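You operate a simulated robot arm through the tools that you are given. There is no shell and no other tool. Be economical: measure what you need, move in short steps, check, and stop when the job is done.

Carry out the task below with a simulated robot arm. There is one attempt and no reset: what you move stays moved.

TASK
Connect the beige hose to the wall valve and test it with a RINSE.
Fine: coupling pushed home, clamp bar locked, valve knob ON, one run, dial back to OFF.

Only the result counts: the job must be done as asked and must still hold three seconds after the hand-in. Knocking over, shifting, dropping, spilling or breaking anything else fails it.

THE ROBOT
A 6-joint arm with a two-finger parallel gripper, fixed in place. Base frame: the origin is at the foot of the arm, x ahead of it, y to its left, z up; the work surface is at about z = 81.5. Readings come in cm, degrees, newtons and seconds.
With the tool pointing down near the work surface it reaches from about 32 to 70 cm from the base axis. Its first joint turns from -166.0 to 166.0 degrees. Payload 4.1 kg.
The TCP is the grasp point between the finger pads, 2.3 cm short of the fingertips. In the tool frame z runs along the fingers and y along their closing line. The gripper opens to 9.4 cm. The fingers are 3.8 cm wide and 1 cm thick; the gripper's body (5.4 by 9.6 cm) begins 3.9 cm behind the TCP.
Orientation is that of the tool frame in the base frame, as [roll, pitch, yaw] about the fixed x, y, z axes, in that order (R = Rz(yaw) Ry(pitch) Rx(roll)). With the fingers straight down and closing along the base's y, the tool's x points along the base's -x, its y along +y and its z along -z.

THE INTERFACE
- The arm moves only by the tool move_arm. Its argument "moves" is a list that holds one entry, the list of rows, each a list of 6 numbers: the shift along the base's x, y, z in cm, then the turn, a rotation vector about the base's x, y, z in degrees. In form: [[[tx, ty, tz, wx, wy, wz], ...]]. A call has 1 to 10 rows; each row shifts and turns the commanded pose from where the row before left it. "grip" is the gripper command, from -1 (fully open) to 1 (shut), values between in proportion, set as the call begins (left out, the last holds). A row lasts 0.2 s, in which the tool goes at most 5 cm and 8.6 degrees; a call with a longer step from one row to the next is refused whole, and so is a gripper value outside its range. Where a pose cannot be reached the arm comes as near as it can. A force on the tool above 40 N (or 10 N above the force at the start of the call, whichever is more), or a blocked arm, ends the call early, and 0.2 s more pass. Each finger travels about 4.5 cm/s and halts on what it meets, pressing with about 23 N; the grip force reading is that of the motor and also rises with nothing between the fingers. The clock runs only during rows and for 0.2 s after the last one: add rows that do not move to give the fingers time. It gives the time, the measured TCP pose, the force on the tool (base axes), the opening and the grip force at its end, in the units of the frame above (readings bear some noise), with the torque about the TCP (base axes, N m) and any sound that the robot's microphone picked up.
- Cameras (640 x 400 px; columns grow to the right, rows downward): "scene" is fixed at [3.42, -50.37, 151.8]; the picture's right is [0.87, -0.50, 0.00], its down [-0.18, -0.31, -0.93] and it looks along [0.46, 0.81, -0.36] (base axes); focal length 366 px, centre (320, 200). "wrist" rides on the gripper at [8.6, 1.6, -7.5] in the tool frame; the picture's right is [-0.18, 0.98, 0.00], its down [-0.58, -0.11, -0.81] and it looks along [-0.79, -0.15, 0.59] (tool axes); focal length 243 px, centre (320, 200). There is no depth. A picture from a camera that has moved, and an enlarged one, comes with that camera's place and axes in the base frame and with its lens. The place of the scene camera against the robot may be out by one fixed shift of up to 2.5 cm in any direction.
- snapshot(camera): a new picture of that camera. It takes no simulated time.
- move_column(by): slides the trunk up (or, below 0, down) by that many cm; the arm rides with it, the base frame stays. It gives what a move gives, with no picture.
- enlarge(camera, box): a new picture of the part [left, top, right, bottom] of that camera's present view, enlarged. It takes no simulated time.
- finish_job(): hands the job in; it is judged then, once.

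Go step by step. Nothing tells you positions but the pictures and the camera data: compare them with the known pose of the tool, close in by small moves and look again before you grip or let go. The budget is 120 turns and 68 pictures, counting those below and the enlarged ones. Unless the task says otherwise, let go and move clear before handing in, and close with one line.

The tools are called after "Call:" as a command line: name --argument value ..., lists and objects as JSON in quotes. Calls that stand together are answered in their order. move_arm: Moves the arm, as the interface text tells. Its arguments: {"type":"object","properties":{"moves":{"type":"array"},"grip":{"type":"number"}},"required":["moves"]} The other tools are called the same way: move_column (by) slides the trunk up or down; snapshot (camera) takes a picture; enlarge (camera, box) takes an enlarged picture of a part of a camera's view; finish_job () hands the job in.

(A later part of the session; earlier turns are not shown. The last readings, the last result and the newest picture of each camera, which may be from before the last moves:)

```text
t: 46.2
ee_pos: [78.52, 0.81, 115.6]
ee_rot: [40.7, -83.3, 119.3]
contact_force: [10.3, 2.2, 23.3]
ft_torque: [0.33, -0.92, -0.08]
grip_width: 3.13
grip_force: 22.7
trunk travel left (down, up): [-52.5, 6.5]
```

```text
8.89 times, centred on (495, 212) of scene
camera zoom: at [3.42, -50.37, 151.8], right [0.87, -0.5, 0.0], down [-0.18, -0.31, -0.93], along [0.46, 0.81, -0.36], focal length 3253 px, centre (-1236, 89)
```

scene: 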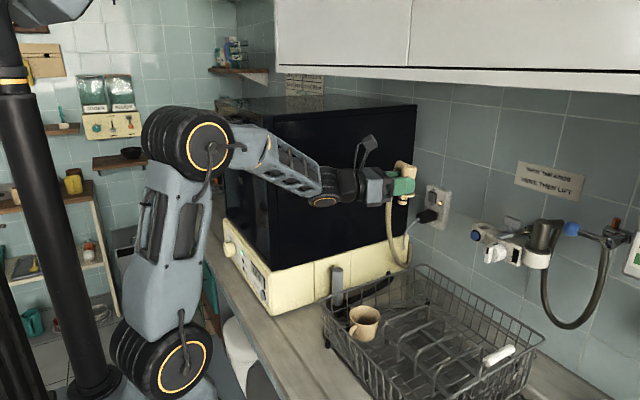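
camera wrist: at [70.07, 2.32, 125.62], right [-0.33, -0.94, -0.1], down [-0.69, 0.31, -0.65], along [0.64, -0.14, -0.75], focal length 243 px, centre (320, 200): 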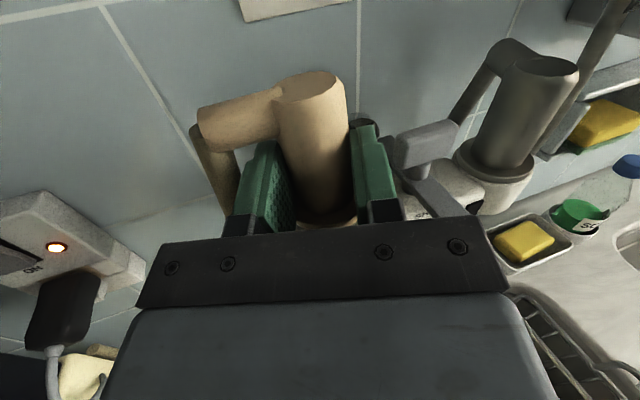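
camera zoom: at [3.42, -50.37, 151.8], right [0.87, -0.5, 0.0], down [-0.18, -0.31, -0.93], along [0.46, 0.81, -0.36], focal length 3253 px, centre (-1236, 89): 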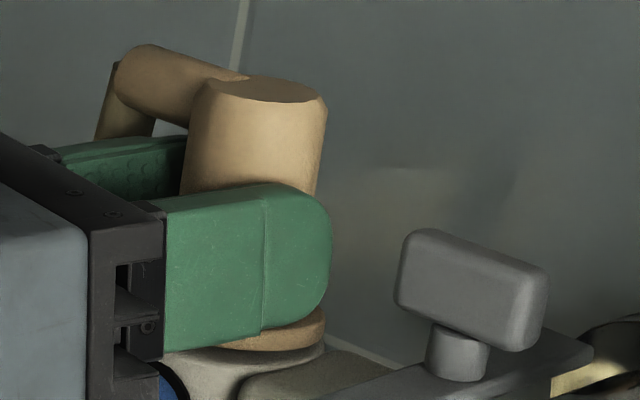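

The flange is almost on the rim. Push a bit more with side force relieved.

Call:
move_arm --moves '[[[0.15, 0, -0.1, 0, 0, 0], [0, 0, -0.3, 0, 0, 0], [0, 0, -0.3, 0, 0, 0], [0, 0, -0.3, 0, 0, 0]]]'

Call:
enlarge --camera "scene" --box '[470, 190, 520, 235]'

```text
t: 47.1
ee_pos: [78.59, 0.93, 115.5]
ee_rot: [34.4, -82.8, 125.5]
contact_force: [-7.6, 2.5, 8.5]
ft_torque: [0.29, 0.04, -0.05]
grip_width: 3.13
grip_force: 23.5
trunk travel left (down, up): [-52.5, 6.5]
stopped in row 4: the force on the tool passed its limit at 41 N (the readings are from after the stop); the commanded pose is now the measured one
```

```text
8.89 times, centred on (495, 212) of scene
camera zoom: at [3.42, -50.37, 151.8], right [0.87, -0.5, 0.0], down [-0.18, -0.31, -0.93], along [0.46, 0.81, -0.36], focal length 3253 px, centre (-1236, 89)
```

zoom: 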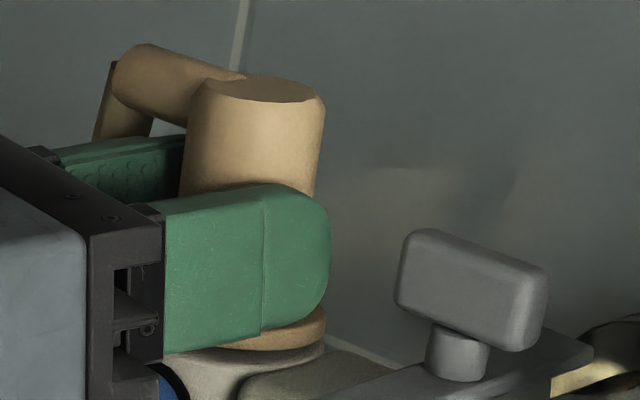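

Near-seated but leaning ~3° toward -x. Straighten with a small rotation and press again.

Call:
move_arm --moves '[[[0.1, 0, 0, 0, 2.5, 0], [0, 0, -0.3, 0, 0, 0], [0, 0, -0.3, 0, 0, 0]]]'

Call:
move_arm --moves '[[[0, 0, -0.3, 0, 0, 0], [0, 0, -0.3, 0, 0, 0]]]'

Call:
enlarge --camera "scene" --box '[470, 190, 520, 235]'

```text
t: 47.9
ee_pos: [78.56, 0.92, 115.56]
ee_rot: [48.7, -83.7, 111.3]
contact_force: [5.2, 2.2, 34.1]
ft_torque: [0.48, -1.06, -0.04]
grip_width: 3.14
grip_force: 22.6
trunk travel left (down, up): [-52.5, 6.5]
```

```text
t: 48.5
ee_pos: [78.62, 0.88, 115.61]
ee_rot: [42.5, -83.5, 117.4]
contact_force: [-17.6, 2.7, 8.1]
ft_torque: [0.47, 0.28, -0.14]
grip_width: 3.12
grip_force: 23.2
trunk travel left (down, up): [-52.5, 6.5]
stopped in row 2: the force on the tool passed its limit at 45 N (the readings are from after the stop); the commanded pose is now the measured one
```

```text
8.89 times, centred on (495, 212) of scene
camera zoom: at [3.42, -50.37, 151.8], right [0.87, -0.5, 0.0], down [-0.18, -0.31, -0.93], along [0.46, 0.81, -0.36], focal length 3253 px, centre (-1236, 89)
```

zoom: 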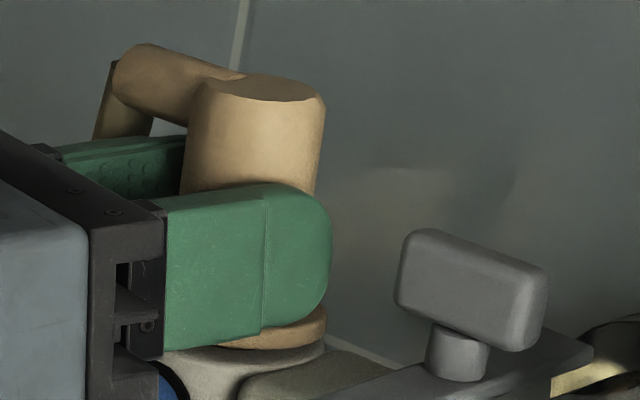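

It's bottomed. Relieve side load, then open a little and check it stays.

Call:
move_arm --moves '[[[-0.3, 0, 0, 0, 0, 0], [0, 0, 0, 0, 0, 0]]]'

Call:
move_arm --moves '[[[0, 0, 0, 0, 0, 0], [0, 0, 0, 0, 0, 0], [0, 0, 0, 0, 0, 0]]]' --grip -0.05

Call:
move_arm --moves '[[[-1.5, 0.55, 0, 0, 0, 0], [-2.8, 1.0, 0, 0, 0, 0], [-3, 1.0, 0, 0, 0, 0], [-3, 1, 0, 0, 0, 0]]]'

Call:
enlarge --camera "scene" --box '[470, 180, 560, 250]'

Call:
snapshot --camera "wrist"

```text
t: 49.1
ee_pos: [78.56, 0.96, 115.55]
ee_rot: [43.0, -83.5, 117.0]
contact_force: [5.1, 4.0, 16.6]
ft_torque: [0.37, -0.55, -0.01]
grip_width: 3.15
grip_force: 23.1
trunk travel left (down, up): [-52.5, 6.5]
```

```text
t: 50.0
ee_pos: [78.46, 0.9, 115.43]
ee_rot: [43.7, -83.6, 116.1]
contact_force: [-0.1, -2.2, 19.1]
ft_torque: [0.25, -0.19, -0.07]
grip_width: 4.75
grip_force: 0.1
trunk travel left (down, up): [-52.5, 6.5]
```

```text
t: 51.0
ee_pos: [68.32, 4.48, 115.19]
ee_rot: [46.1, -83.6, 113.7]
contact_force: [1.0, 0.2, 0.5]
ft_torque: [0.01, 0.02, 0.01]
grip_width: 4.94
grip_force: 0.0
trunk travel left (down, up): [-52.5, 6.5]
```

```text
5.71 times, centred on (515, 215) of scene
camera zoom: at [3.42, -50.37, 151.8], right [0.87, -0.5, 0.0], down [-0.18, -0.31, -0.93], along [0.46, 0.81, -0.36], focal length 2091 px, centre (-794, 114)
```

zoom: 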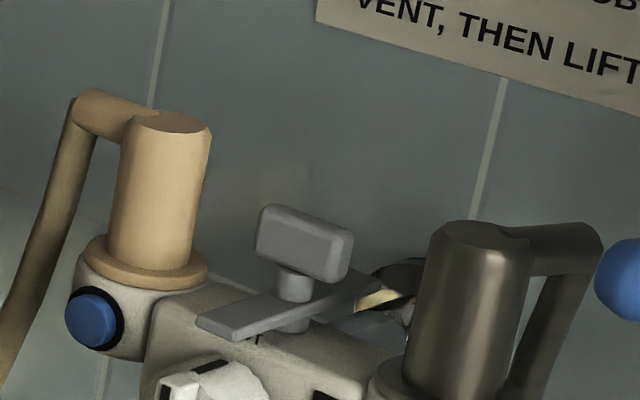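

```text
27 pictures are left
camera wrist: at [60.27, 6.27, 123.26], right [-0.33, -0.94, -0.1], down [-0.69, 0.32, -0.65], along [0.64, -0.14, -0.75], focal length 243 px, centre (320, 200)
```

wrist: 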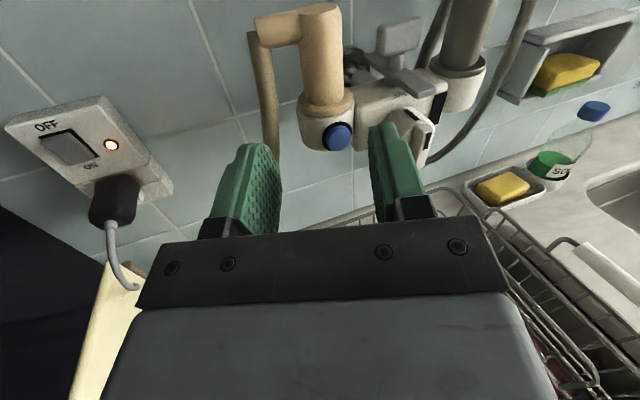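

The coupling is seated flush and upright. Next the clamp bar: it pivots at the T handle, so I'll close the fingers and move in front of the handle's left end to push it round toward the wall.

Call:
move_arm --moves '[[[0, -2.8, 1, 0, 0, 0], [0, -2.8, 1, 0, 0, 0], [0, -2.8, 0, 0, 0, 0], [3, 0, 0, 0, 0, 0], [3, 0, 0, 0, 0, 0]]]' --grip 1

Call:
enlarge --camera "scene" --box '[470, 180, 560, 250]'

Call:
snapshot --camera "wrist"

```text
t: 52.1
ee_pos: [74.29, -4.07, 117.19]
ee_rot: [46.1, -83.5, 113.9]
contact_force: [-0.3, 0.1, 0.8]
ft_torque: [0.0, 0.04, -0.04]
grip_width: 0.0
grip_force: 23.4
trunk travel left (down, up): [-52.5, 6.5]
```

```text
5.71 times, centred on (515, 215) of scene
camera zoom: at [3.42, -50.37, 151.8], right [0.87, -0.5, 0.0], down [-0.18, -0.31, -0.93], along [0.46, 0.81, -0.36], focal length 2091 px, centre (-794, 114)
```

zoom: 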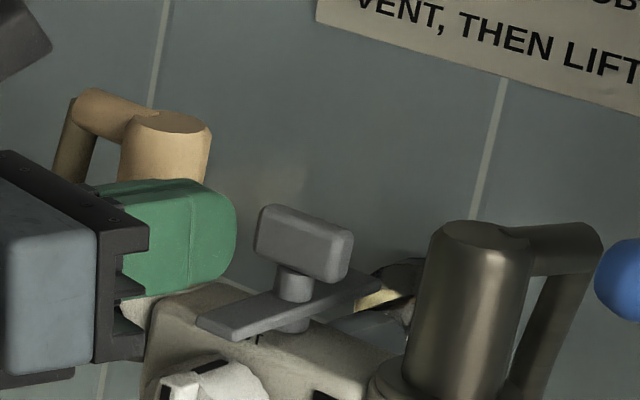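

```text
25 pictures are left
camera wrist: at [66.34, -2.22, 125.27], right [-0.33, -0.94, -0.1], down [-0.69, 0.32, -0.65], along [0.64, -0.14, -0.75], focal length 243 px, centre (320, 200)
```

wrist: 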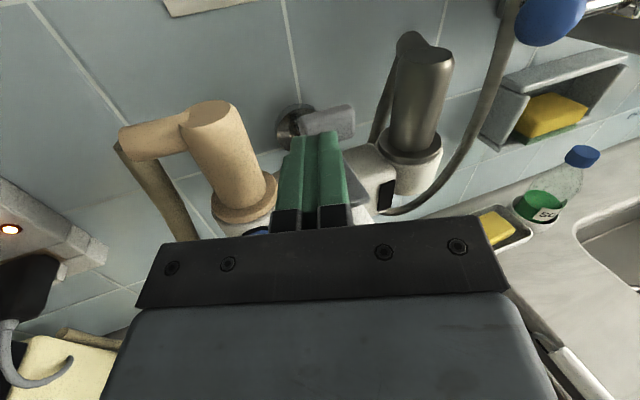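

The fingertips are right in front of the handle's left end. Pushing toward the wall.

Call:
move_arm --moves '[[[0.8, 0, 0, 0, 0, 0], [0.6, 0, 0, 0, 0, 0], [0.5, 0, 0, 0, 0, 0], [0.5, 0, 0, 0, 0, 0], [0.5, 0, 0, 0, 0, 0]]]'

Call:
enlarge --camera "scene" --box '[470, 180, 560, 250]'

```text
t: 53.4
ee_pos: [76.53, -3.98, 117.17]
ee_rot: [46.4, -83.7, 113.4]
contact_force: [-39.1, 2.9, 1.7]
ft_torque: [0.02, 0.66, -0.12]
grip_width: 0.0
grip_force: 22.9
trunk travel left (down, up): [-52.5, 6.5]
stopped in row 5: the force on the tool passed its limit at 43 N (the readings are from after the stop); the commanded pose is now the measured one
```

```text
5.71 times, centred on (515, 215) of scene
camera zoom: at [3.42, -50.37, 151.8], right [0.87, -0.5, 0.0], down [-0.18, -0.31, -0.93], along [0.46, 0.81, -0.36], focal length 2091 px, centre (-794, 114)
```

zoom: 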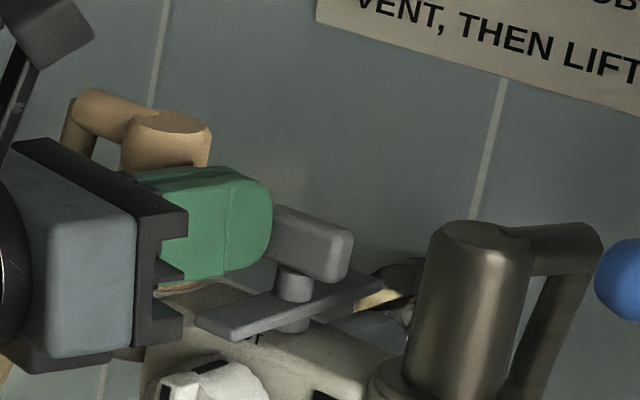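

That direction is blocked (43 N, no rotation). Back off, and try the right end (counter-clockwise).

Call:
move_arm --moves '[[[-3, 0, 0, 0, 0, 0], [0, -3.2, 0, 0, 0, 0], [1.5, 0, 0, 0, 0, 0], [0, 0, 0, 0, 0, 0]]]'

Call:
enlarge --camera "wrist" --box '[200, 70, 440, 230]'

```text
t: 54.4
ee_pos: [75.52, -7.25, 116.88]
ee_rot: [48.6, -83.9, 111.3]
contact_force: [-0.1, 0.2, -0.1]
ft_torque: [-0.01, -0.03, 0.01]
grip_width: 0.0
grip_force: 22.6
trunk travel left (down, up): [-52.5, 6.5]
```

```text
2.50 times, centred on (320, 150) of wrist
camera zoom: at [67.59, -5.37, 125.07], right [-0.33, -0.94, -0.1], down [-0.7, 0.32, -0.64], along [0.64, -0.14, -0.76], focal length 606 px, centre (320, 325)
```

zoom: 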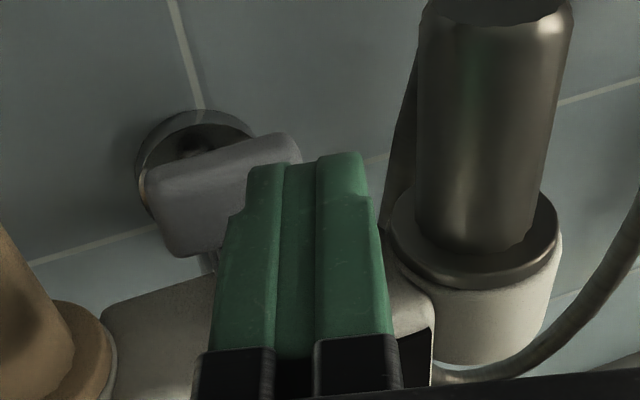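

Right end is in front of the left fingertip. Shift slightly left and push.

Call:
move_arm --moves '[[[0, 0.5, 0, 0, 0, 0], [0.5, 0, 0, 0, 0, 0], [0.5, 0, 0, 0, 0, 0], [0.5, 0, 0, 0, 0, 0], [0.5, 0, 0, 0, 0, 0]]]'

Call:
enlarge --camera "scene" --box '[470, 180, 560, 250]'

```text
t: 55.6
ee_pos: [77.01, -6.95, 116.82]
ee_rot: [48.4, -84.2, 111.0]
contact_force: [-37.9, -9.0, -0.8]
ft_torque: [0.03, 0.13, 0.04]
grip_width: 0.01
grip_force: 23.1
trunk travel left (down, up): [-52.5, 6.5]
stopped in row 5: the force on the tool passed its limit at 44 N (the readings are from after the stop); the commanded pose is now the measured one
```

```text
5.71 times, centred on (515, 215) of scene
camera zoom: at [3.42, -50.37, 151.8], right [0.87, -0.5, 0.0], down [-0.18, -0.31, -0.93], along [0.46, 0.81, -0.36], focal length 2091 px, centre (-794, 114)
```

zoom: 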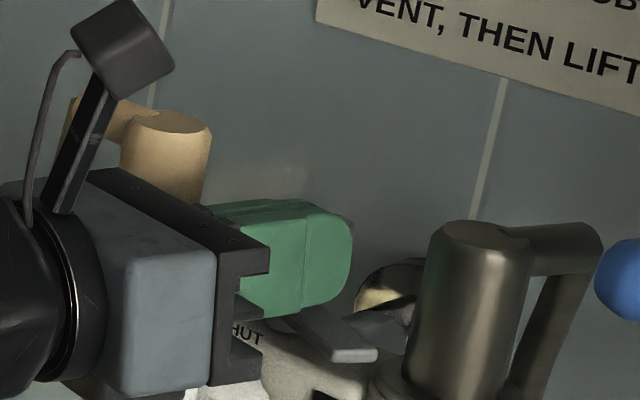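

It rotated counter-clockwise. Back off and see how far.

Call:
move_arm --moves '[[[-3, 0, 0, 0, 0, 0], [-4, 1.5, 1, 0, 0, 0], [-3, 2, 1, 0, 0, 0]]]'

Call:
enlarge --camera "scene" --box '[470, 180, 560, 250]'

Call:
enlarge --camera "wrist" --box '[240, 0, 480, 160]'

```text
t: 56.4
ee_pos: [67.42, -3.34, 118.57]
ee_rot: [51.8, -84.0, 108.2]
contact_force: [-0.2, 0.0, 0.3]
ft_torque: [0.01, -0.01, 0.07]
grip_width: 0.03
grip_force: 23.0
trunk travel left (down, up): [-52.5, 6.5]
```

```text
5.71 times, centred on (515, 215) of scene
camera zoom: at [3.42, -50.37, 151.8], right [0.87, -0.5, 0.0], down [-0.18, -0.31, -0.93], along [0.46, 0.81, -0.36], focal length 2091 px, centre (-794, 114)
```

zoom: 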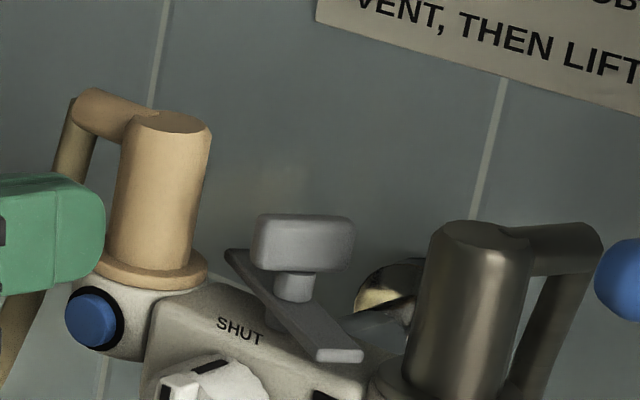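

```text
2.50 times, centred on (360, 80) of wrist
camera zoom: at [59.49, -1.5, 126.81], right [-0.34, -0.94, -0.1], down [-0.7, 0.32, -0.64], along [0.63, -0.14, -0.76], focal length 606 px, centre (220, 500)
```

zoom: 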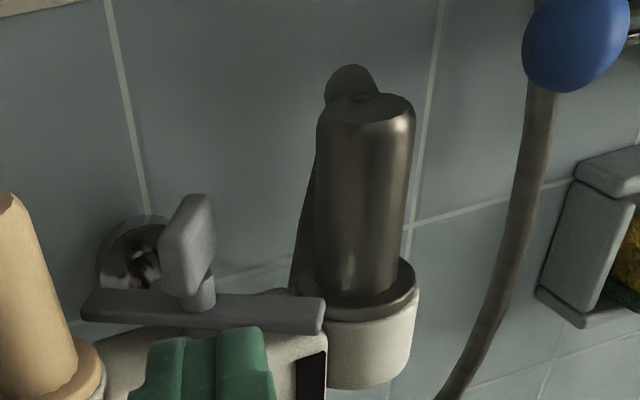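

About 75° turned. I'll finish by pushing the handle's front end to the right from its left side.

Call:
move_arm --moves '[[[2, 1, -0.7, 0, 0, 0], [3, 0, -0.6, 0, 0, 0], [3, 0, 0, 0, 0, 0], [0, 0, 0, 0, 0, 0]]]'

Call:
enlarge --camera "wrist" --box '[200, 70, 440, 230]'

```text
t: 57.4
ee_pos: [75.72, -2.07, 117.09]
ee_rot: [51.8, -84.1, 108.1]
contact_force: [0.0, -0.4, 0.4]
ft_torque: [-0.02, -0.03, -0.01]
grip_width: 0.0
grip_force: 23.0
trunk travel left (down, up): [-52.5, 6.5]
```

```text
2.50 times, centred on (320, 150) of wrist
camera zoom: at [67.75, -0.32, 125.47], right [-0.34, -0.94, -0.1], down [-0.7, 0.32, -0.64], along [0.63, -0.14, -0.76], focal length 606 px, centre (320, 325)
```

zoom: 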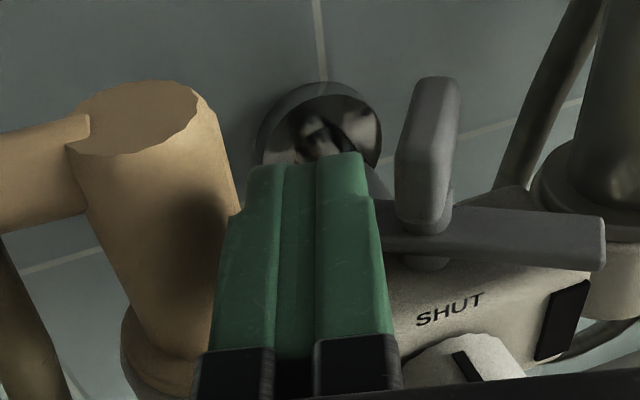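

Fingers are left of the handle. Pushing to the right (-y).

Call:
move_arm --moves '[[[0, -0.6, 0, 0, 0, 0], [0, -0.5, 0, 0, 0, 0], [0, -0.5, 0, 0, 0, 0], [0, -0.4, 0, 0, 0, 0], [0, -0.4, 0, 0, 0, 0], [0, -0.4, 0, 0, 0, 0]]]'

Call:
enlarge --camera "wrist" --box '[200, 70, 440, 230]'

```text
t: 58.8
ee_pos: [75.56, -4.91, 117.44]
ee_rot: [51.5, -84.3, 108.4]
contact_force: [-2.5, 0.9, 0.1]
ft_torque: [0.08, 0.02, 0.02]
grip_width: 0.0
grip_force: 23.0
trunk travel left (down, up): [-52.5, 6.5]
```

```text
2.50 times, centred on (320, 150) of wrist
camera zoom: at [67.61, -3.15, 125.49], right [-0.34, -0.94, -0.1], down [-0.7, 0.32, -0.64], along [0.63, -0.14, -0.76], focal length 606 px, centre (320, 325)
```

zoom: 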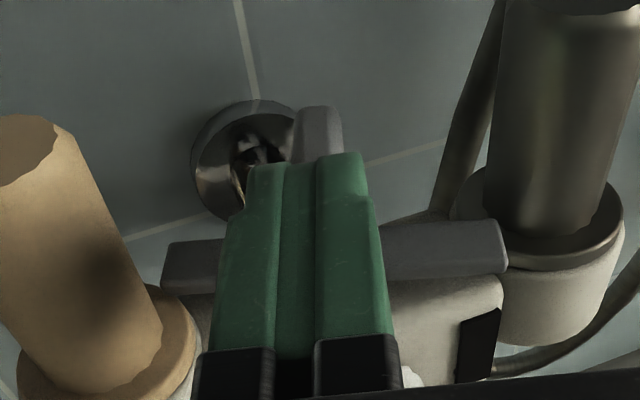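

The bar has turned further. Back off to check.

Call:
move_arm --moves '[[[-3, 0.5, 0, 0, 0, 0], [-4, 1.5, 1, 0, 0, 0], [-3, 2, 1, 0, 0, 0]]]'

Call:
enlarge --camera "wrist" --box '[240, 20, 440, 150]'

Call:
enlarge --camera "scene" --box '[480, 190, 560, 250]'

```text
t: 59.6
ee_pos: [65.73, -1.01, 119.45]
ee_rot: [51.5, -84.1, 108.2]
contact_force: [-1.1, 0.2, -0.5]
ft_torque: [0.01, -0.01, 0.02]
grip_width: 0.0
grip_force: 22.8
trunk travel left (down, up): [-52.5, 6.5]
```

```text
3.08 times, centred on (340, 85) of wrist
camera zoom: at [57.73, 0.77, 127.6], right [-0.34, -0.94, -0.1], down [-0.7, 0.32, -0.64], along [0.63, -0.14, -0.76], focal length 746 px, centre (258, 554)
```

zoom: 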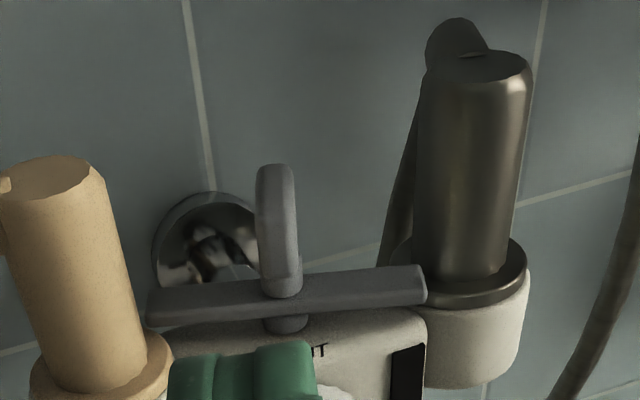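

```text
6.67 times, centred on (520, 220) of scene
camera zoom: at [3.42, -50.37, 151.8], right [0.87, -0.5, 0.0], down [-0.18, -0.31, -0.93], along [0.46, 0.81, -0.36], focal length 2440 px, centre (-1013, 67)
```

zoom: 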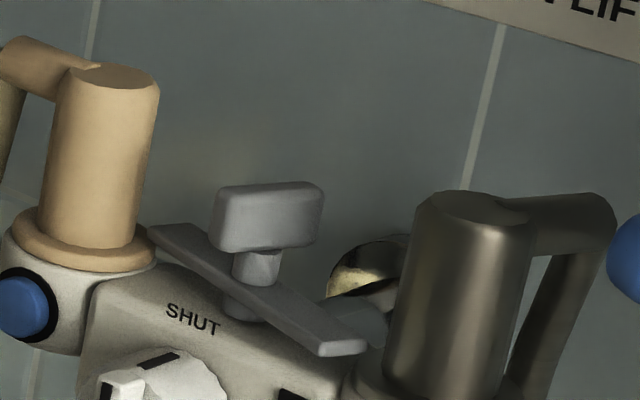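

Roughly 17° still to go. Re-enter deeper on the left of the handle and push again.

Call:
move_arm --moves '[[[3, -0.6, -1.2, 0, 0, 0], [3.5, -0.6, -1, 0, 0, 0], [3.5, 0, 0, 0, 0, 0], [0.6, 0, 0, 0, 0, 0], [0, -0.6, 0, 0, 0, 0], [0, -0.5, 0, 0, 0, 0], [0, -0.4, 0, 0, 0, 0]]]'

Call:
move_arm --moves '[[[0, -0.3, 0, 0, 0, 0], [0, -0.3, 0, 0, 0, 0], [0, -0.3, 0, 0, 0, 0]]]'

Call:
enlarge --camera "wrist" --box '[200, 70, 440, 230]'

```text
t: 61.2
ee_pos: [76.16, -3.65, 117.09]
ee_rot: [51.4, -84.2, 108.5]
contact_force: [-2.4, 3.6, 1.4]
ft_torque: [0.04, 0.01, -0.01]
grip_width: 0.03
grip_force: 22.8
trunk travel left (down, up): [-52.5, 6.5]
```

```text
t: 62.0
ee_pos: [76.18, -3.94, 117.12]
ee_rot: [53.0, -84.0, 107.1]
contact_force: [-5.7, 25.5, -1.4]
ft_torque: [0.42, 0.1, 0.4]
grip_width: 0.0
grip_force: 23.4
trunk travel left (down, up): [-52.5, 6.5]
```

```text
2.50 times, centred on (320, 150) of wrist
camera zoom: at [68.22, -2.12, 125.3], right [-0.33, -0.94, -0.1], down [-0.7, 0.32, -0.64], along [0.63, -0.14, -0.76], focal length 606 px, centre (320, 325)
```

zoom: 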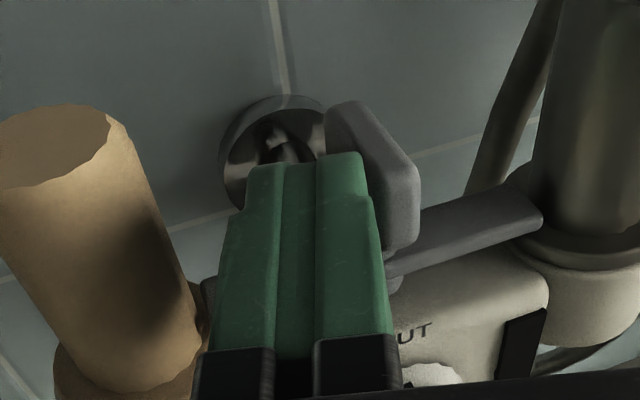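

Now aligned and resisting with 25 N; one more small push, then back off to verify.

Call:
move_arm --moves '[[[0, -0.3, 0, 0, 0, 0], [0, -0.2, 0, 0, 0, 0]]]'

Call:
move_arm --moves '[[[0, 0.9, 0, 0, 0, 0], [-3.5, 0.5, 0, 0, 0, 0], [-4, 1, 1, 0, 0, 0], [-3, 1, 1, 0, 0, 0]]]'

Call:
enlarge --camera "wrist" --box '[240, 20, 440, 150]'

Call:
enlarge --camera "scene" --box '[480, 190, 560, 250]'

```text
t: 62.7
ee_pos: [75.98, -3.96, 117.03]
ee_rot: [53.7, -84.0, 106.9]
contact_force: [-10.6, 35.3, 0.7]
ft_torque: [0.55, 0.16, 0.47]
grip_width: 0.0
grip_force: 23.4
trunk travel left (down, up): [-52.5, 6.5]
stopped in row 2: the force on the tool passed its limit at 40 N (the readings are from after the stop); the commanded pose is now the measured one
```

```text
t: 63.7
ee_pos: [65.74, -1.56, 119.11]
ee_rot: [52.1, -84.3, 107.9]
contact_force: [0.7, 0.5, -0.1]
ft_torque: [0.04, 0.02, -0.01]
grip_width: 0.0
grip_force: 22.6
trunk travel left (down, up): [-52.5, 6.5]
```

```text
3.08 times, centred on (340, 85) of wrist
camera zoom: at [57.89, 0.14, 127.27], right [-0.33, -0.94, -0.1], down [-0.7, 0.32, -0.64], along [0.63, -0.14, -0.76], focal length 746 px, centre (258, 554)
```

zoom: 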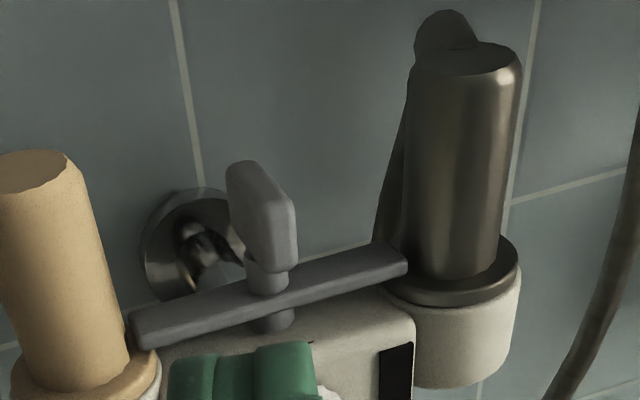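

```text
6.67 times, centred on (520, 220) of scene
camera zoom: at [3.42, -50.37, 151.8], right [0.87, -0.5, 0.0], down [-0.18, -0.31, -0.93], along [0.46, 0.81, -0.36], focal length 2440 px, centre (-1013, 67)
```

zoom: 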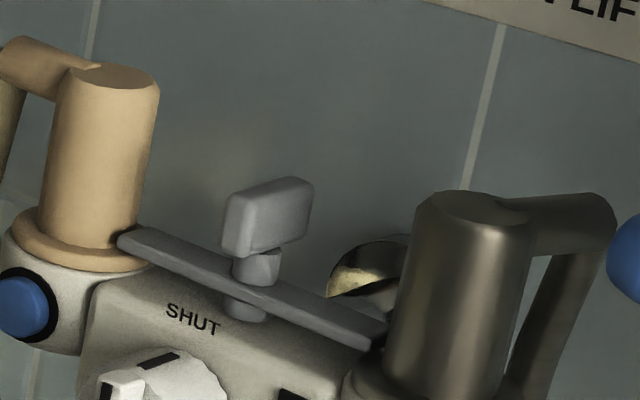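

The bar now lies across both flanges against its stop: locked. Next the knob; take a close look.

Call:
enlarge --camera "scene" --box '[475, 225, 545, 275]'

Call:
move_arm --moves '[[[-2, -1, -2, 0, 0, 0], [-2, -1, -3, 0, 0, 0], [0, -1, -3, 0, 0, 0]]]'

Call:
snapshot --camera "wrist"

```text
8.00 times, centred on (510, 250) of scene
camera zoom: at [3.42, -50.37, 151.8], right [0.87, -0.5, 0.0], down [-0.18, -0.31, -0.93], along [0.46, 0.81, -0.36], focal length 2928 px, centre (-1200, -200)
```

zoom: 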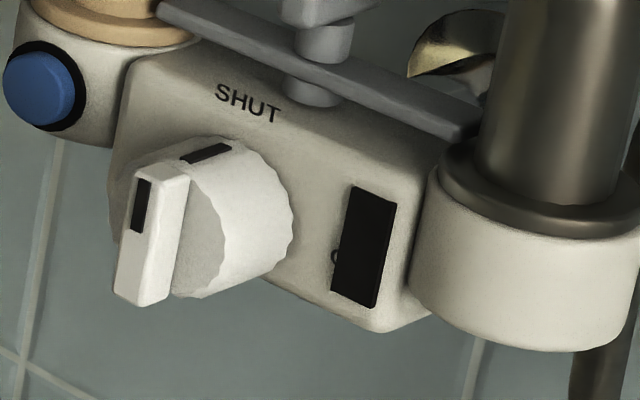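

```text
t: 64.5
ee_pos: [61.73, -4.71, 111.0]
ee_rot: [52.0, -84.3, 107.8]
contact_force: [-0.5, -0.7, 0.0]
ft_torque: [-0.04, -0.03, 0.03]
grip_width: 0.02
grip_force: 23.4
trunk travel left (down, up): [-52.5, 6.5]
```

```text
11 pictures are left
camera wrist: at [53.87, -2.89, 119.28], right [-0.33, -0.94, -0.1], down [-0.7, 0.32, -0.64], along [0.63, -0.14, -0.76], focal length 243 px, centre (320, 200)
```

wrist: 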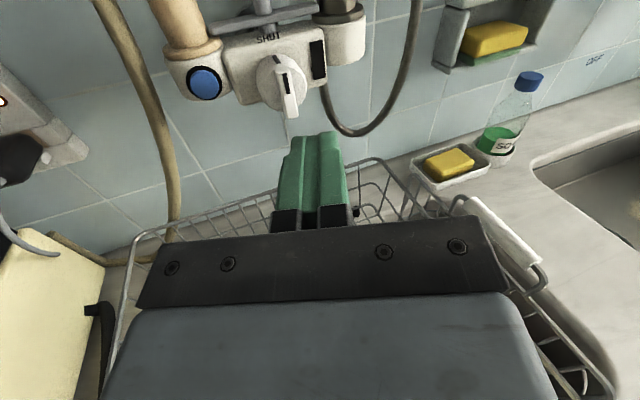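

I must save pictures (11 left). Knob pointer is at SHUT (up) and ON is at its right, so it needs a 90° clockwise turn. I'll level the tool, yaw it nearly straight, and open the fingers.

Call:
move_arm --moves '[[[1, -0.3, -0.3, 5.4, 0, 0], [1, -0.3, -0.3, 0, 0, 6], [1, -0.4, -0.3, 0, 0, 6], [1, -0.3, -0.2, 0, 0, 6], [0, 0, 0, 0, 0, 0]]]' --grip 0.25

```text
t: 65.7
ee_pos: [65.19, -0.86, 110.96]
ee_rot: [-20.2, -88.6, -169.9]
contact_force: [1.1, -0.2, 1.0]
ft_torque: [-0.02, 0.0, -0.02]
grip_width: 3.51
grip_force: 0.0
out of reach, approached as far as the arm can: row 3, 4
trunk travel left (down, up): [-52.5, 6.5]
```

Roll limit again; rolling 16° in the turning direction frees it (and that is the way the knob must turn anyway).

Call:
move_arm --moves '[[[0, -1.2, -0.3, 8, 0, 0], [0, -1.5, -0.3, 8, 0, 0], [0, -1.5, -0.3, 0, 0, 0], [0, -1.0, -0.1, 0, 0, 0], [0, 0, 0, 0, 0, 0]]]'

```text
t: 66.9
ee_pos: [65.43, -2.13, 110.58]
ee_rot: [-95.7, -73.8, -95.3]
contact_force: [0.1, -0.5, 0.1]
ft_torque: [-0.04, 0.03, -0.01]
grip_width: 3.53
grip_force: 0.0
out of reach, approached as far as the arm can: row 1, 2, 3, 4
trunk travel left (down, up): [-52.5, 6.5]
```

The limit is on tool yaw relative to the arm plane, so I'll keep about -15° yaw, take back most of the roll and line up with the lever.

Call:
move_arm --moves '[[[0, 0, -0.3, -6, 0, -5], [0, -0.9, -0.3, -5, 0, -3], [0, -0.8, -0.1, 0, 0, 0], [0, 0, 0, 0, 0, 0]]]'

Call:
snapshot --camera "wrist"

```text
t: 67.9
ee_pos: [65.45, -3.86, 109.84]
ee_rot: [-77.1, -84.2, -121.0]
contact_force: [-0.5, -0.3, -0.6]
ft_torque: [-0.01, 0.02, 0.02]
grip_width: 3.54
grip_force: 0.1
trunk travel left (down, up): [-52.5, 6.5]
```

```text
10 pictures are left
camera wrist: at [57.35, -3.89, 118.04], right [-0.3, -0.91, -0.28], down [-0.7, 0.41, -0.59], along [0.65, 0.02, -0.76], focal length 243 px, centre (320, 200)
```

wrist: 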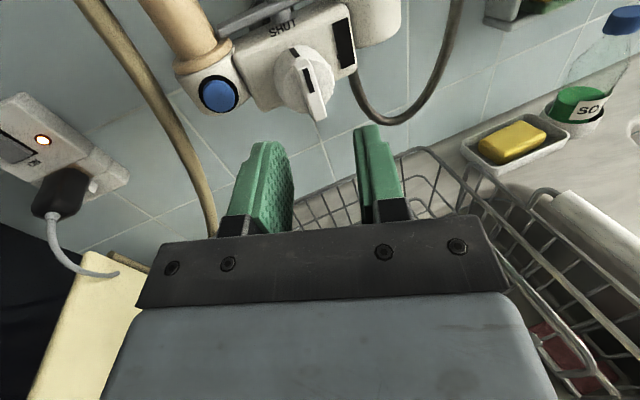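

Lever confirmed near (73.3, -6.1, 110.4). Advancing so the lever sits between the pads.

Call:
move_arm --moves '[[[2.5, -0.6, 0.2, 0, 0, 0], [2.2, -0.6, 0.2, 0, 0, 0], [1.2, -0.4, 0, 0, 0, 0], [0.6, -0.2, 0, 0, 0, 0], [0, 0, 0, 0, 0, 0]]]'

Call:
enlarge --camera "wrist" --box '[220, 70, 440, 230]'

```text
t: 69.1
ee_pos: [71.51, -5.59, 110.31]
ee_rot: [-77.9, -84.4, -120.2]
contact_force: [-36.2, 10.7, -5.7]
ft_torque: [0.04, 0.36, 0.87]
grip_width: 3.42
grip_force: 0.0
trunk travel left (down, up): [-52.5, 6.5]
```

```text
2.50 times, centred on (330, 150) of wrist
camera zoom: at [63.45, -5.53, 118.6], right [-0.29, -0.91, -0.28], down [-0.7, 0.4, -0.58], along [0.65, 0.02, -0.76], focal length 606 px, centre (295, 325)
```

zoom: 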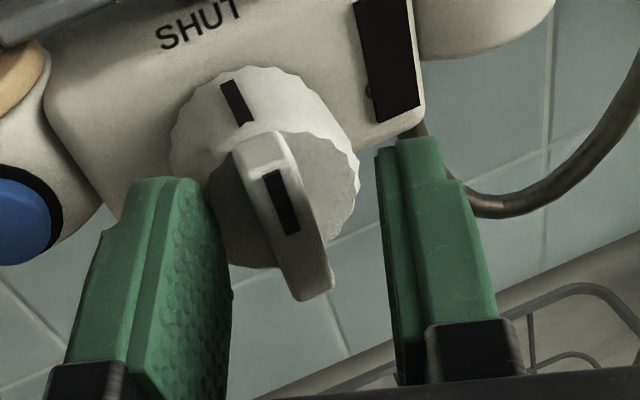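

The fingertips touch the knob's disc; back off slightly and close on the lever.

Call:
move_arm --moves '[[[-0.5, 0.1, 0, 0, 0, 0], [0, 0, 0, 0, 0, 0]]]'

Call:
move_arm --moves '[[[0, 0, 0, 0, 0, 0], [0, 0, 0, 0, 0, 0], [0, 0, 0, 0, 0, 0], [0, 0, 0, 0, 0, 0]]]' --grip 1

```text
t: 69.7
ee_pos: [71.41, -5.6, 110.45]
ee_rot: [-75.8, -84.2, -122.5]
contact_force: [-2.9, 1.8, -1.7]
ft_torque: [0.01, 0.02, 0.14]
grip_width: 3.58
grip_force: 1.0
trunk travel left (down, up): [-52.5, 6.5]
```

```text
t: 70.7
ee_pos: [71.51, -5.33, 110.4]
ee_rot: [-75.1, -84.2, -122.9]
contact_force: [7.3, 7.2, 9.2]
ft_torque: [0.0, 0.03, 0.47]
grip_width: 1.26
grip_force: 45.1
trunk travel left (down, up): [-52.5, 6.5]
```

Lever gripped. Turning clockwise in two halves.

Call:
move_arm --moves '[[[0, 0, 0, 8.2, -2.3, 0], [0, 0, 0, 8.2, -2.3, 0], [0, 0, 0, 8.2, -2.3, 0], [0, 0, 0, 8.2, -2.3, 0], [0, 0, 0, 8.2, -2.3, 0]]]'

Call:
move_arm --moves '[[[0, 0, 0, 8.2, -2.3, 0], [0, 0, 0, 8.2, -2.3, 0], [0, 0, 0, 8.2, -2.3, 0], [0, 0, 0, 8.2, -2.3, 0], [0, 0, 0, 8.2, -2.3, 0]]]'

Call:
enlarge --camera "scene" --box '[475, 225, 545, 275]'

```text
t: 71.9
ee_pos: [71.09, -5.55, 110.26]
ee_rot: [-91.2, -41.7, -107.8]
contact_force: [-23.7, 3.4, 3.1]
ft_torque: [-0.06, 0.79, 1.27]
grip_width: 1.11
grip_force: 45.4
trunk travel left (down, up): [-52.5, 6.5]
```

```text
t: 73.1
ee_pos: [70.98, -5.72, 109.96]
ee_rot: [-92.9, 0.8, -107.2]
contact_force: [-31.2, -9.0, -22.6]
ft_torque: [-0.92, 0.38, -0.22]
grip_width: 1.09
grip_force: 45.0
trunk travel left (down, up): [-52.5, 6.5]
```

```text
8.00 times, centred on (510, 250) of scene
camera zoom: at [3.42, -50.37, 151.8], right [0.87, -0.5, 0.0], down [-0.18, -0.31, -0.93], along [0.46, 0.81, -0.36], focal length 2928 px, centre (-1200, -200)
```

zoom: 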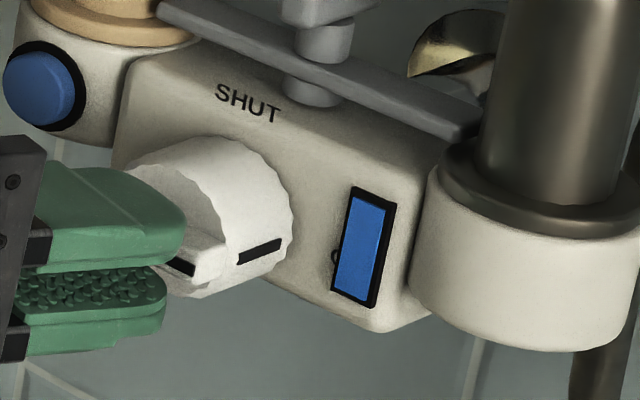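

The window has turned blue and the pointer sits at ON. Release and back away.

Call:
move_arm --moves '[[[0, 0, 0, 0, 0, 0], [0, 0, 0, 0, 0, 0], [0, 0, 0, 0, 0, 0]]]' --grip 0.3

Call:
move_arm --moves '[[[-2, 0.5, 0, 0, 0, 0], [-4, 1, 0, 0, 0, 0], [-4, 1, 1, 0, 0, 0], [-4, 1, 2, 0, 0, 0], [-4, 1, 2, 0, 0, 0]]]'

```text
t: 73.9
ee_pos: [71.44, -5.51, 110.22]
ee_rot: [-92.4, 0.8, -107.2]
contact_force: [1.3, 0.5, -0.2]
ft_torque: [-0.04, -0.01, -0.04]
grip_width: 3.31
grip_force: 0.0
trunk travel left (down, up): [-52.5, 6.5]
```

```text
t: 75.1
ee_pos: [53.06, -1.01, 115.28]
ee_rot: [-92.4, 0.7, -107.2]
contact_force: [-0.3, 0.6, -0.1]
ft_torque: [0.01, 0.01, 0.01]
grip_width: 3.29
grip_force: 0.1
trunk travel left (down, up): [-52.5, 6.5]
```

Now to the dishwasher dial, which I estimate at about (30, 59, 92) on its front face. I'll swing around in front of the machine at a safe height, keeping the tool yaw within the wrist's range.

Call:
move_arm --moves '[[[-2.5, 2.3, 0.3, 0, 0, 4.5], [-2.5, 2.3, 0.3, 0, 0, 4.5], [-2.5, 2.3, 0.3, 0, 0, 4.5], [-2.5, 2.3, 0.3, 0, 0, 4.5], [-2.5, 2.3, 0.3, 0, 0, 4.5], [-2.5, 2.3, 0, 0, 0, 4.5], [-2.5, 2.3, 0, 0, 0, 4.5], [-2.5, 2.3, 0, 0, 0, 4.5], [-2.5, 2.3, 0, 0, 0, 4.5], [-2.5, 2.3, 0, 0, 0, 4.5]]]'

Call:
move_arm --moves '[[[-2, 2.5, 0, 0, 0, 0], [-2, 3, 0, 0, 0, 0], [-2, 3.5, 0, 0, 0, 0], [-2, 3.5, 0, 0, 0, 0], [-2, 3.5, 0, 0, 0, 0], [-1, 3.5, 0, 0, 0, 0], [0, 3.5, -1, 0, 0, 0]]]'

```text
t: 77.3
ee_pos: [35.71, 26.39, 120.26]
ee_rot: [-92.4, 0.7, -62.2]
contact_force: [0.0, 0.6, -0.4]
ft_torque: [-0.02, 0.04, -0.01]
grip_width: 3.3
grip_force: 0.1
out of reach, approached as far as the arm can: row 3, 4, 5, 6, 7, 8, 9, 10
trunk travel left (down, up): [-52.5, 6.5]
```

```text
t: 78.9
ee_pos: [24.87, 49.4, 119.21]
ee_rot: [-92.5, 0.7, -62.2]
contact_force: [-0.1, 0.3, 0.2]
ft_torque: [-0.02, -0.01, -0.01]
grip_width: 3.29
grip_force: 0.0
trunk travel left (down, up): [-52.5, 6.5]
```

Around the corner safely. Lower and straighten the tool toward the panel, then look.

Call:
move_arm --moves '[[[-1.5, 1, -3.5, 0, 0, -7], [-1.5, 1, -3.5, 0, 0, -7], [-1.5, 1, -3.5, 0, 0, -7], [-1.5, 1, -3.5, 0, 0, -7], [-0.5, 1, -3.5, 0, 0, 0], [0, 1, -3.5, 0, 0, 0]]]'

Call:
snapshot --camera "wrist"

```text
t: 80.3
ee_pos: [18.3, 55.52, 98.11]
ee_rot: [-92.5, 0.7, -90.1]
contact_force: [-0.3, -0.8, 0.6]
ft_torque: [0.01, -0.01, -0.01]
grip_width: 3.28
grip_force: 0.0
trunk travel left (down, up): [-52.5, 6.5]
```

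```text
7 pictures are left
camera wrist: at [10.8, 46.77, 96.79], right [-0.04, 0.2, -0.98], down [-0.8, 0.58, 0.15], along [0.6, 0.79, 0.13], focal length 243 px, centre (320, 200)
```

wrist: 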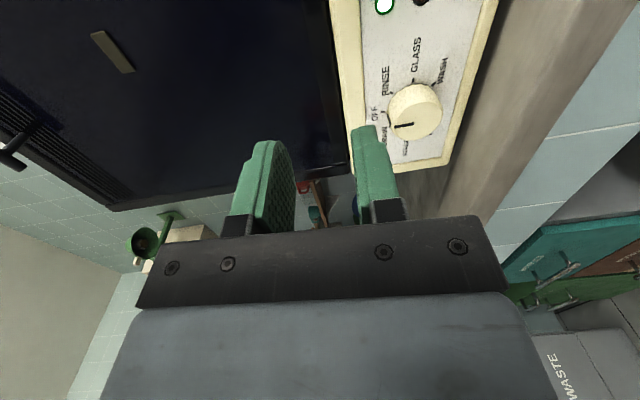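

Labels visible: OFF (pointer now), RINSE, GLASS, WASH clockwise. One enlargement to read the tick angles.

Call:
enlarge --camera "wrist" --box '[350, 40, 480, 170]'

```text
3.08 times, centred on (415, 105) of wrist
camera zoom: at [10.8, 46.77, 96.79], right [-0.04, 0.2, -0.98], down [-0.8, 0.58, 0.15], along [0.6, 0.79, 0.13], focal length 746 px, centre (28, 492)
```

zoom: 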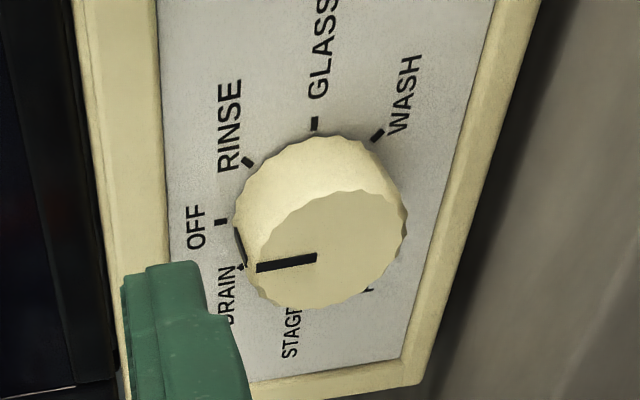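

Ticks fit a circle: OFF straight up, RINSE at 45° clockwise; dial centre ≈ (·, 62.0, 89.8), cap at x≈29.8. I'll line up, open to 6.5 cm and advance.

Call:
move_arm --moves '[[[1, 2, -2.8, 0, 0, 0], [1, 2.5, -2.8, 0, 0, 0], [1, 2, -2.7, 0, 0, 0], [0.5, 0, 0, 0, 0, 0], [0, 0, 0, 0, 0, 0]]]' --grip -0.4

Call:
move_arm --moves '[[[2, 0, 0, 0, 0, 0], [2, 0, 0, 0, 0, 0], [1.5, 0, 0, 0, 0, 0], [1, 0, 0, 0, 0, 0], [0, 0, 0, 0, 0, 0]]]'

Call:
snapshot --camera "wrist"

```text
t: 81.5
ee_pos: [22.07, 61.8, 89.97]
ee_rot: [-92.5, 0.7, -90.3]
contact_force: [0.3, -0.4, -0.4]
ft_torque: [-0.01, 0.0, 0.02]
grip_width: 6.61
grip_force: 0.0
trunk travel left (down, up): [-52.5, 6.5]
```

```text
t: 82.7
ee_pos: [28.45, 61.87, 90.09]
ee_rot: [-92.5, 0.8, -90.3]
contact_force: [0.5, -0.9, 0.4]
ft_torque: [-0.02, 0.0, -0.02]
grip_width: 6.6
grip_force: 0.0
trunk travel left (down, up): [-52.5, 6.5]
```

```text
5 pictures are left
camera wrist: at [20.84, 53.2, 88.62], right [-0.04, 0.2, -0.98], down [-0.8, 0.58, 0.15], along [0.6, 0.79, 0.13], focal length 243 px, centre (320, 200)
```

wrist: 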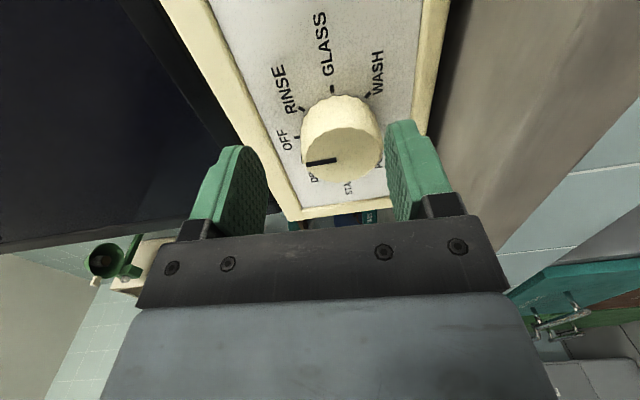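

Re-fitting with this nearer view: dial centre ≈ (64.2, 88.8), cap x≈32.4, diameter ≈5 cm. Re-centre, open wider, and advance.

Call:
move_arm --moves '[[[0, 1.2, -0.6, 0, 0, 0], [0, 1.1, -0.6, 0, 0, 0], [0, 0, 0, 0, 0, 0], [1.5, 0, 0, 0, 0, 0], [1, 0, 0, 0, 0, 0], [0.7, 0, 0, 0, 0, 0], [0, 0, 0, 0, 0, 0]]]' --grip -0.6

Call:
move_arm --moves '[[[0, 0, 0, 0, 0, 0], [0, 0, 0, 0, 0, 0], [0, 0, 0, 0, 0, 0], [0, 0, 0, 0, 0, 0]]]' --grip 1

```text
t: 84.3
ee_pos: [31.53, 62.09, 89.83]
ee_rot: [-92.5, 0.7, -90.1]
contact_force: [-0.6, 0.0, -0.3]
ft_torque: [0.02, 0.0, -0.01]
grip_width: 7.5
grip_force: 0.1
out of reach, approached as far as the arm can: row 1, 2, 5
trunk travel left (down, up): [-52.5, 6.5]
```

```text
t: 85.3
ee_pos: [31.56, 62.08, 88.97]
ee_rot: [-92.9, 0.0, -90.2]
contact_force: [-5.3, -9.2, -38.4]
ft_torque: [-0.86, 0.44, 0.59]
grip_width: 5.07
grip_force: 45.1
trunk travel left (down, up): [-52.5, 6.5]
```

It gripped, but the reach limit left me 2 cm off the dial's centre. I'll release, back off, and lower the trunk to gain reach.

Call:
move_arm --moves '[[[0, 0, 0, 0, 0, 0], [0, 0, 0, 0, 0, 0], [0, 0, 0, 0, 0, 0], [-3, 0, 0.5, 0, 0, 0], [-4, 0, 0.5, 0, 0, 0], [-4, 0, 1, 0, 0, 0], [0, -1, 4.5, 0, 0, 0], [0, -1, 4.5, 0, 0, 0], [0, -1, 4.5, 0, 0, 0]]]' --grip -0.6

Call:
move_column --by -15

```text
t: 87.3
ee_pos: [20.69, 59.51, 105.24]
ee_rot: [-92.5, 0.8, -90.2]
contact_force: [0.2, -0.3, 0.2]
ft_torque: [-0.01, 0.03, 0.0]
grip_width: 7.52
grip_force: 0.1
out of reach, approached as far as the arm can: row 5, 7
trunk travel left (down, up): [-52.5, 6.5]
```

```text
t: 89.0
ee_pos: [20.72, 59.61, 90.1]
ee_rot: [-92.5, 0.7, -90.2]
contact_force: [-0.4, 0.0, -0.9]
ft_torque: [0.01, -0.03, -0.03]
grip_width: 7.53
grip_force: 0.0
trunk travel left (down, up): [-37.5, 21.5]
```

Now approach the dial centre again at (·, 64.2, 88.9).

Call:
move_arm --moves '[[[1, 2.3, -0.6, 0, 0, 0], [1, 2.3, -0.6, 0, 0, 0], [3, 0, 0, 0, 0, 0], [2.5, 0, 0, 0, 0, 0], [2, 0, 0, 0, 0, 0], [1.3, 0, 0, 0, 0, 0], [0, 0, 0, 0, 0, 0]]]'

```text
t: 90.6
ee_pos: [31.59, 64.25, 88.8]
ee_rot: [-92.5, 0.7, -90.2]
contact_force: [0.7, -0.4, 0.2]
ft_torque: [0.0, 0.02, 0.0]
grip_width: 7.53
grip_force: 0.0
trunk travel left (down, up): [-37.5, 21.5]
```

Call:
move_arm --moves '[[[0, 0, 0, 0, 0, 0], [0, 0, 0, 0, 0, 0], [0, 0, 0, 0, 0, 0], [0, 0, 0, 0, 0, 0]]]' --grip 1

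Call:
move_arm --moves '[[[0, 0, 0, 7.5, 0, 0], [0, 0, 0, 7.5, 0, 0], [0, 0, 0, 7.5, 0, 0], [0, 0, 0, 7.5, 0, 0], [0, 0, 0, 7.5, 0, 0], [0, 0, 0, 7.5, 0, 0]]]'

Call:
snapshot --camera "wrist"

```text
t: 91.6
ee_pos: [31.65, 64.29, 89.07]
ee_rot: [-92.4, 0.9, -90.2]
contact_force: [4.0, 7.5, 13.1]
ft_torque: [0.02, -0.12, -0.03]
grip_width: 5.24
grip_force: 45.1
trunk travel left (down, up): [-37.5, 21.5]
```

```text
t: 93.0
ee_pos: [31.64, 64.15, 88.94]
ee_rot: [-92.8, 45.9, -90.2]
contact_force: [9.9, 12.9, 15.8]
ft_torque: [0.02, -0.28, -0.12]
grip_width: 5.23
grip_force: 44.8
trunk travel left (down, up): [-37.5, 21.5]
```

```text
4 pictures are left
camera wrist: at [23.99, 59.07, 81.81], right [-0.04, 0.83, -0.55], down [-0.8, 0.3, 0.52], along [0.6, 0.46, 0.65], focal length 243 px, centre (320, 200)
```

wrist: 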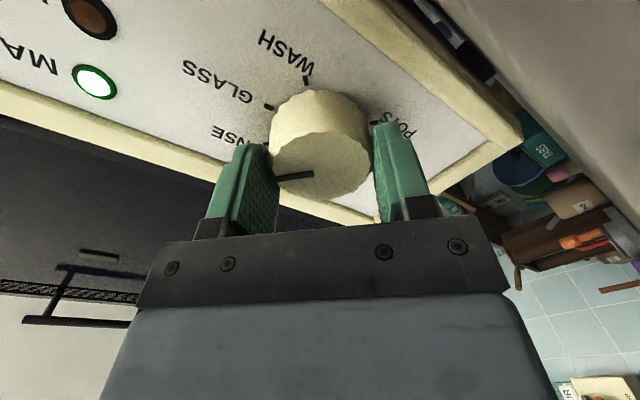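

The dial followed the gripper by 45°. Release and retreat, then check the display in the scene view.

Call:
move_arm --moves '[[[0, 0, 0, 0, 0, 0], [0, 0, 0, 0, 0, 0], [0, 0, 0, 0, 0, 0], [-3, 0, 0, 0, 0, 0], [-4, 0, 0, 0, 0, 0], [-4, -1, 0, -7.5, 0, 0], [0, -3, 0, -7.5, 0, 0], [0, -3, 0, -7.5, 0, 0], [0, -3, 0, -7.5, 0, 0]]]' --grip -0.6

Call:
enlarge --camera "scene" --box '[215, 220, 295, 310]'

```text
t: 95.0
ee_pos: [20.72, 54.16, 88.97]
ee_rot: [-92.4, 15.6, -90.2]
contact_force: [0.4, 0.0, 0.2]
ft_torque: [0.0, -0.03, -0.03]
grip_width: 7.51
grip_force: 0.2
trunk travel left (down, up): [-37.5, 21.5]
```

```text
4.44 times, centred on (255, 265) of scene
camera zoom: at [3.42, -50.37, 151.8], right [0.87, -0.5, 0.0], down [-0.18, -0.31, -0.93], along [0.46, 0.81, -0.36], focal length 1627 px, centre (609, -89)
```

zoom: 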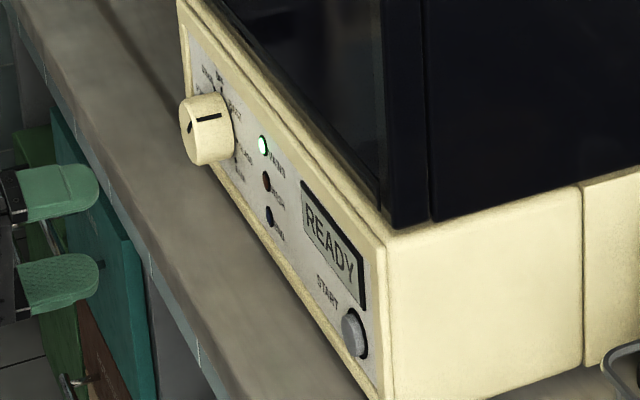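

Display shows READY. START triangulates to (34.7, 36.0, 86.7). Closing the fingers and moving in front of it, tool tilted 15° down to clear the counter.

Call:
move_arm --moves '[[[1, -2, 1, -7.8, 0, 0], [1, -2.5, 1, -7.8, 0, 0], [1, -2.5, 1, 0, 7.5, 0], [1, -2.5, 0, 0, 7.5, 0], [1, -2.5, 0, 0, 0, 0], [0.3, -2.5, 0, 0, 0, 0], [0, -2.5, 0, 0, 0, 0], [0, -1.2, 0, 0, 0, 0]]]' --grip 1

```text
t: 96.8
ee_pos: [25.84, 35.9, 91.97]
ee_rot: [-107.4, 0.1, -90.1]
contact_force: [0.1, -0.8, 0.3]
ft_torque: [0.0, -0.01, -0.04]
grip_width: 0.02
grip_force: 23.0
trunk travel left (down, up): [-37.5, 21.5]
```

Call:
move_arm --moves '[[[0, 0, -2.5, 0, 0, 0], [0, 0.1, -2.1, 0, 0, 0], [2, 0, 0, 0, 0, 0], [1.5, 0, 0, 0, 0, 0], [0.8, 0, 0, 0, 0, 0], [0.4, 0, 0, 0, 0, 0], [0.4, 0, 0, 0, 0, 0], [0.4, 0, 0, 0, 0, 0]]]'

```text
t: 98.6
ee_pos: [31.36, 35.99, 87.34]
ee_rot: [-107.6, 0.1, -90.2]
contact_force: [0.1, 0.6, 0.6]
ft_torque: [0.01, -0.01, 0.0]
grip_width: 0.01
grip_force: 23.4
trunk travel left (down, up): [-37.5, 21.5]
```

Call:
move_arm --moves '[[[0.3, 0, 0, 0, 0, 0], [0.3, 0, 0, 0, 0, 0], [0.3, 0, 0, 0, 0, 0], [0.2, 0, 0, 0, 0, 0], [0.2, 0, 0, 0, 0, 0]]]'

```text
t: 99.8
ee_pos: [32.65, 36.05, 87.29]
ee_rot: [-107.6, 0.2, -90.2]
contact_force: [-3.5, -1.8, 1.6]
ft_torque: [0.0, -0.06, -0.01]
grip_width: 0.0
grip_force: 23.3
trunk travel left (down, up): [-37.5, 21.5]
heard: click
```

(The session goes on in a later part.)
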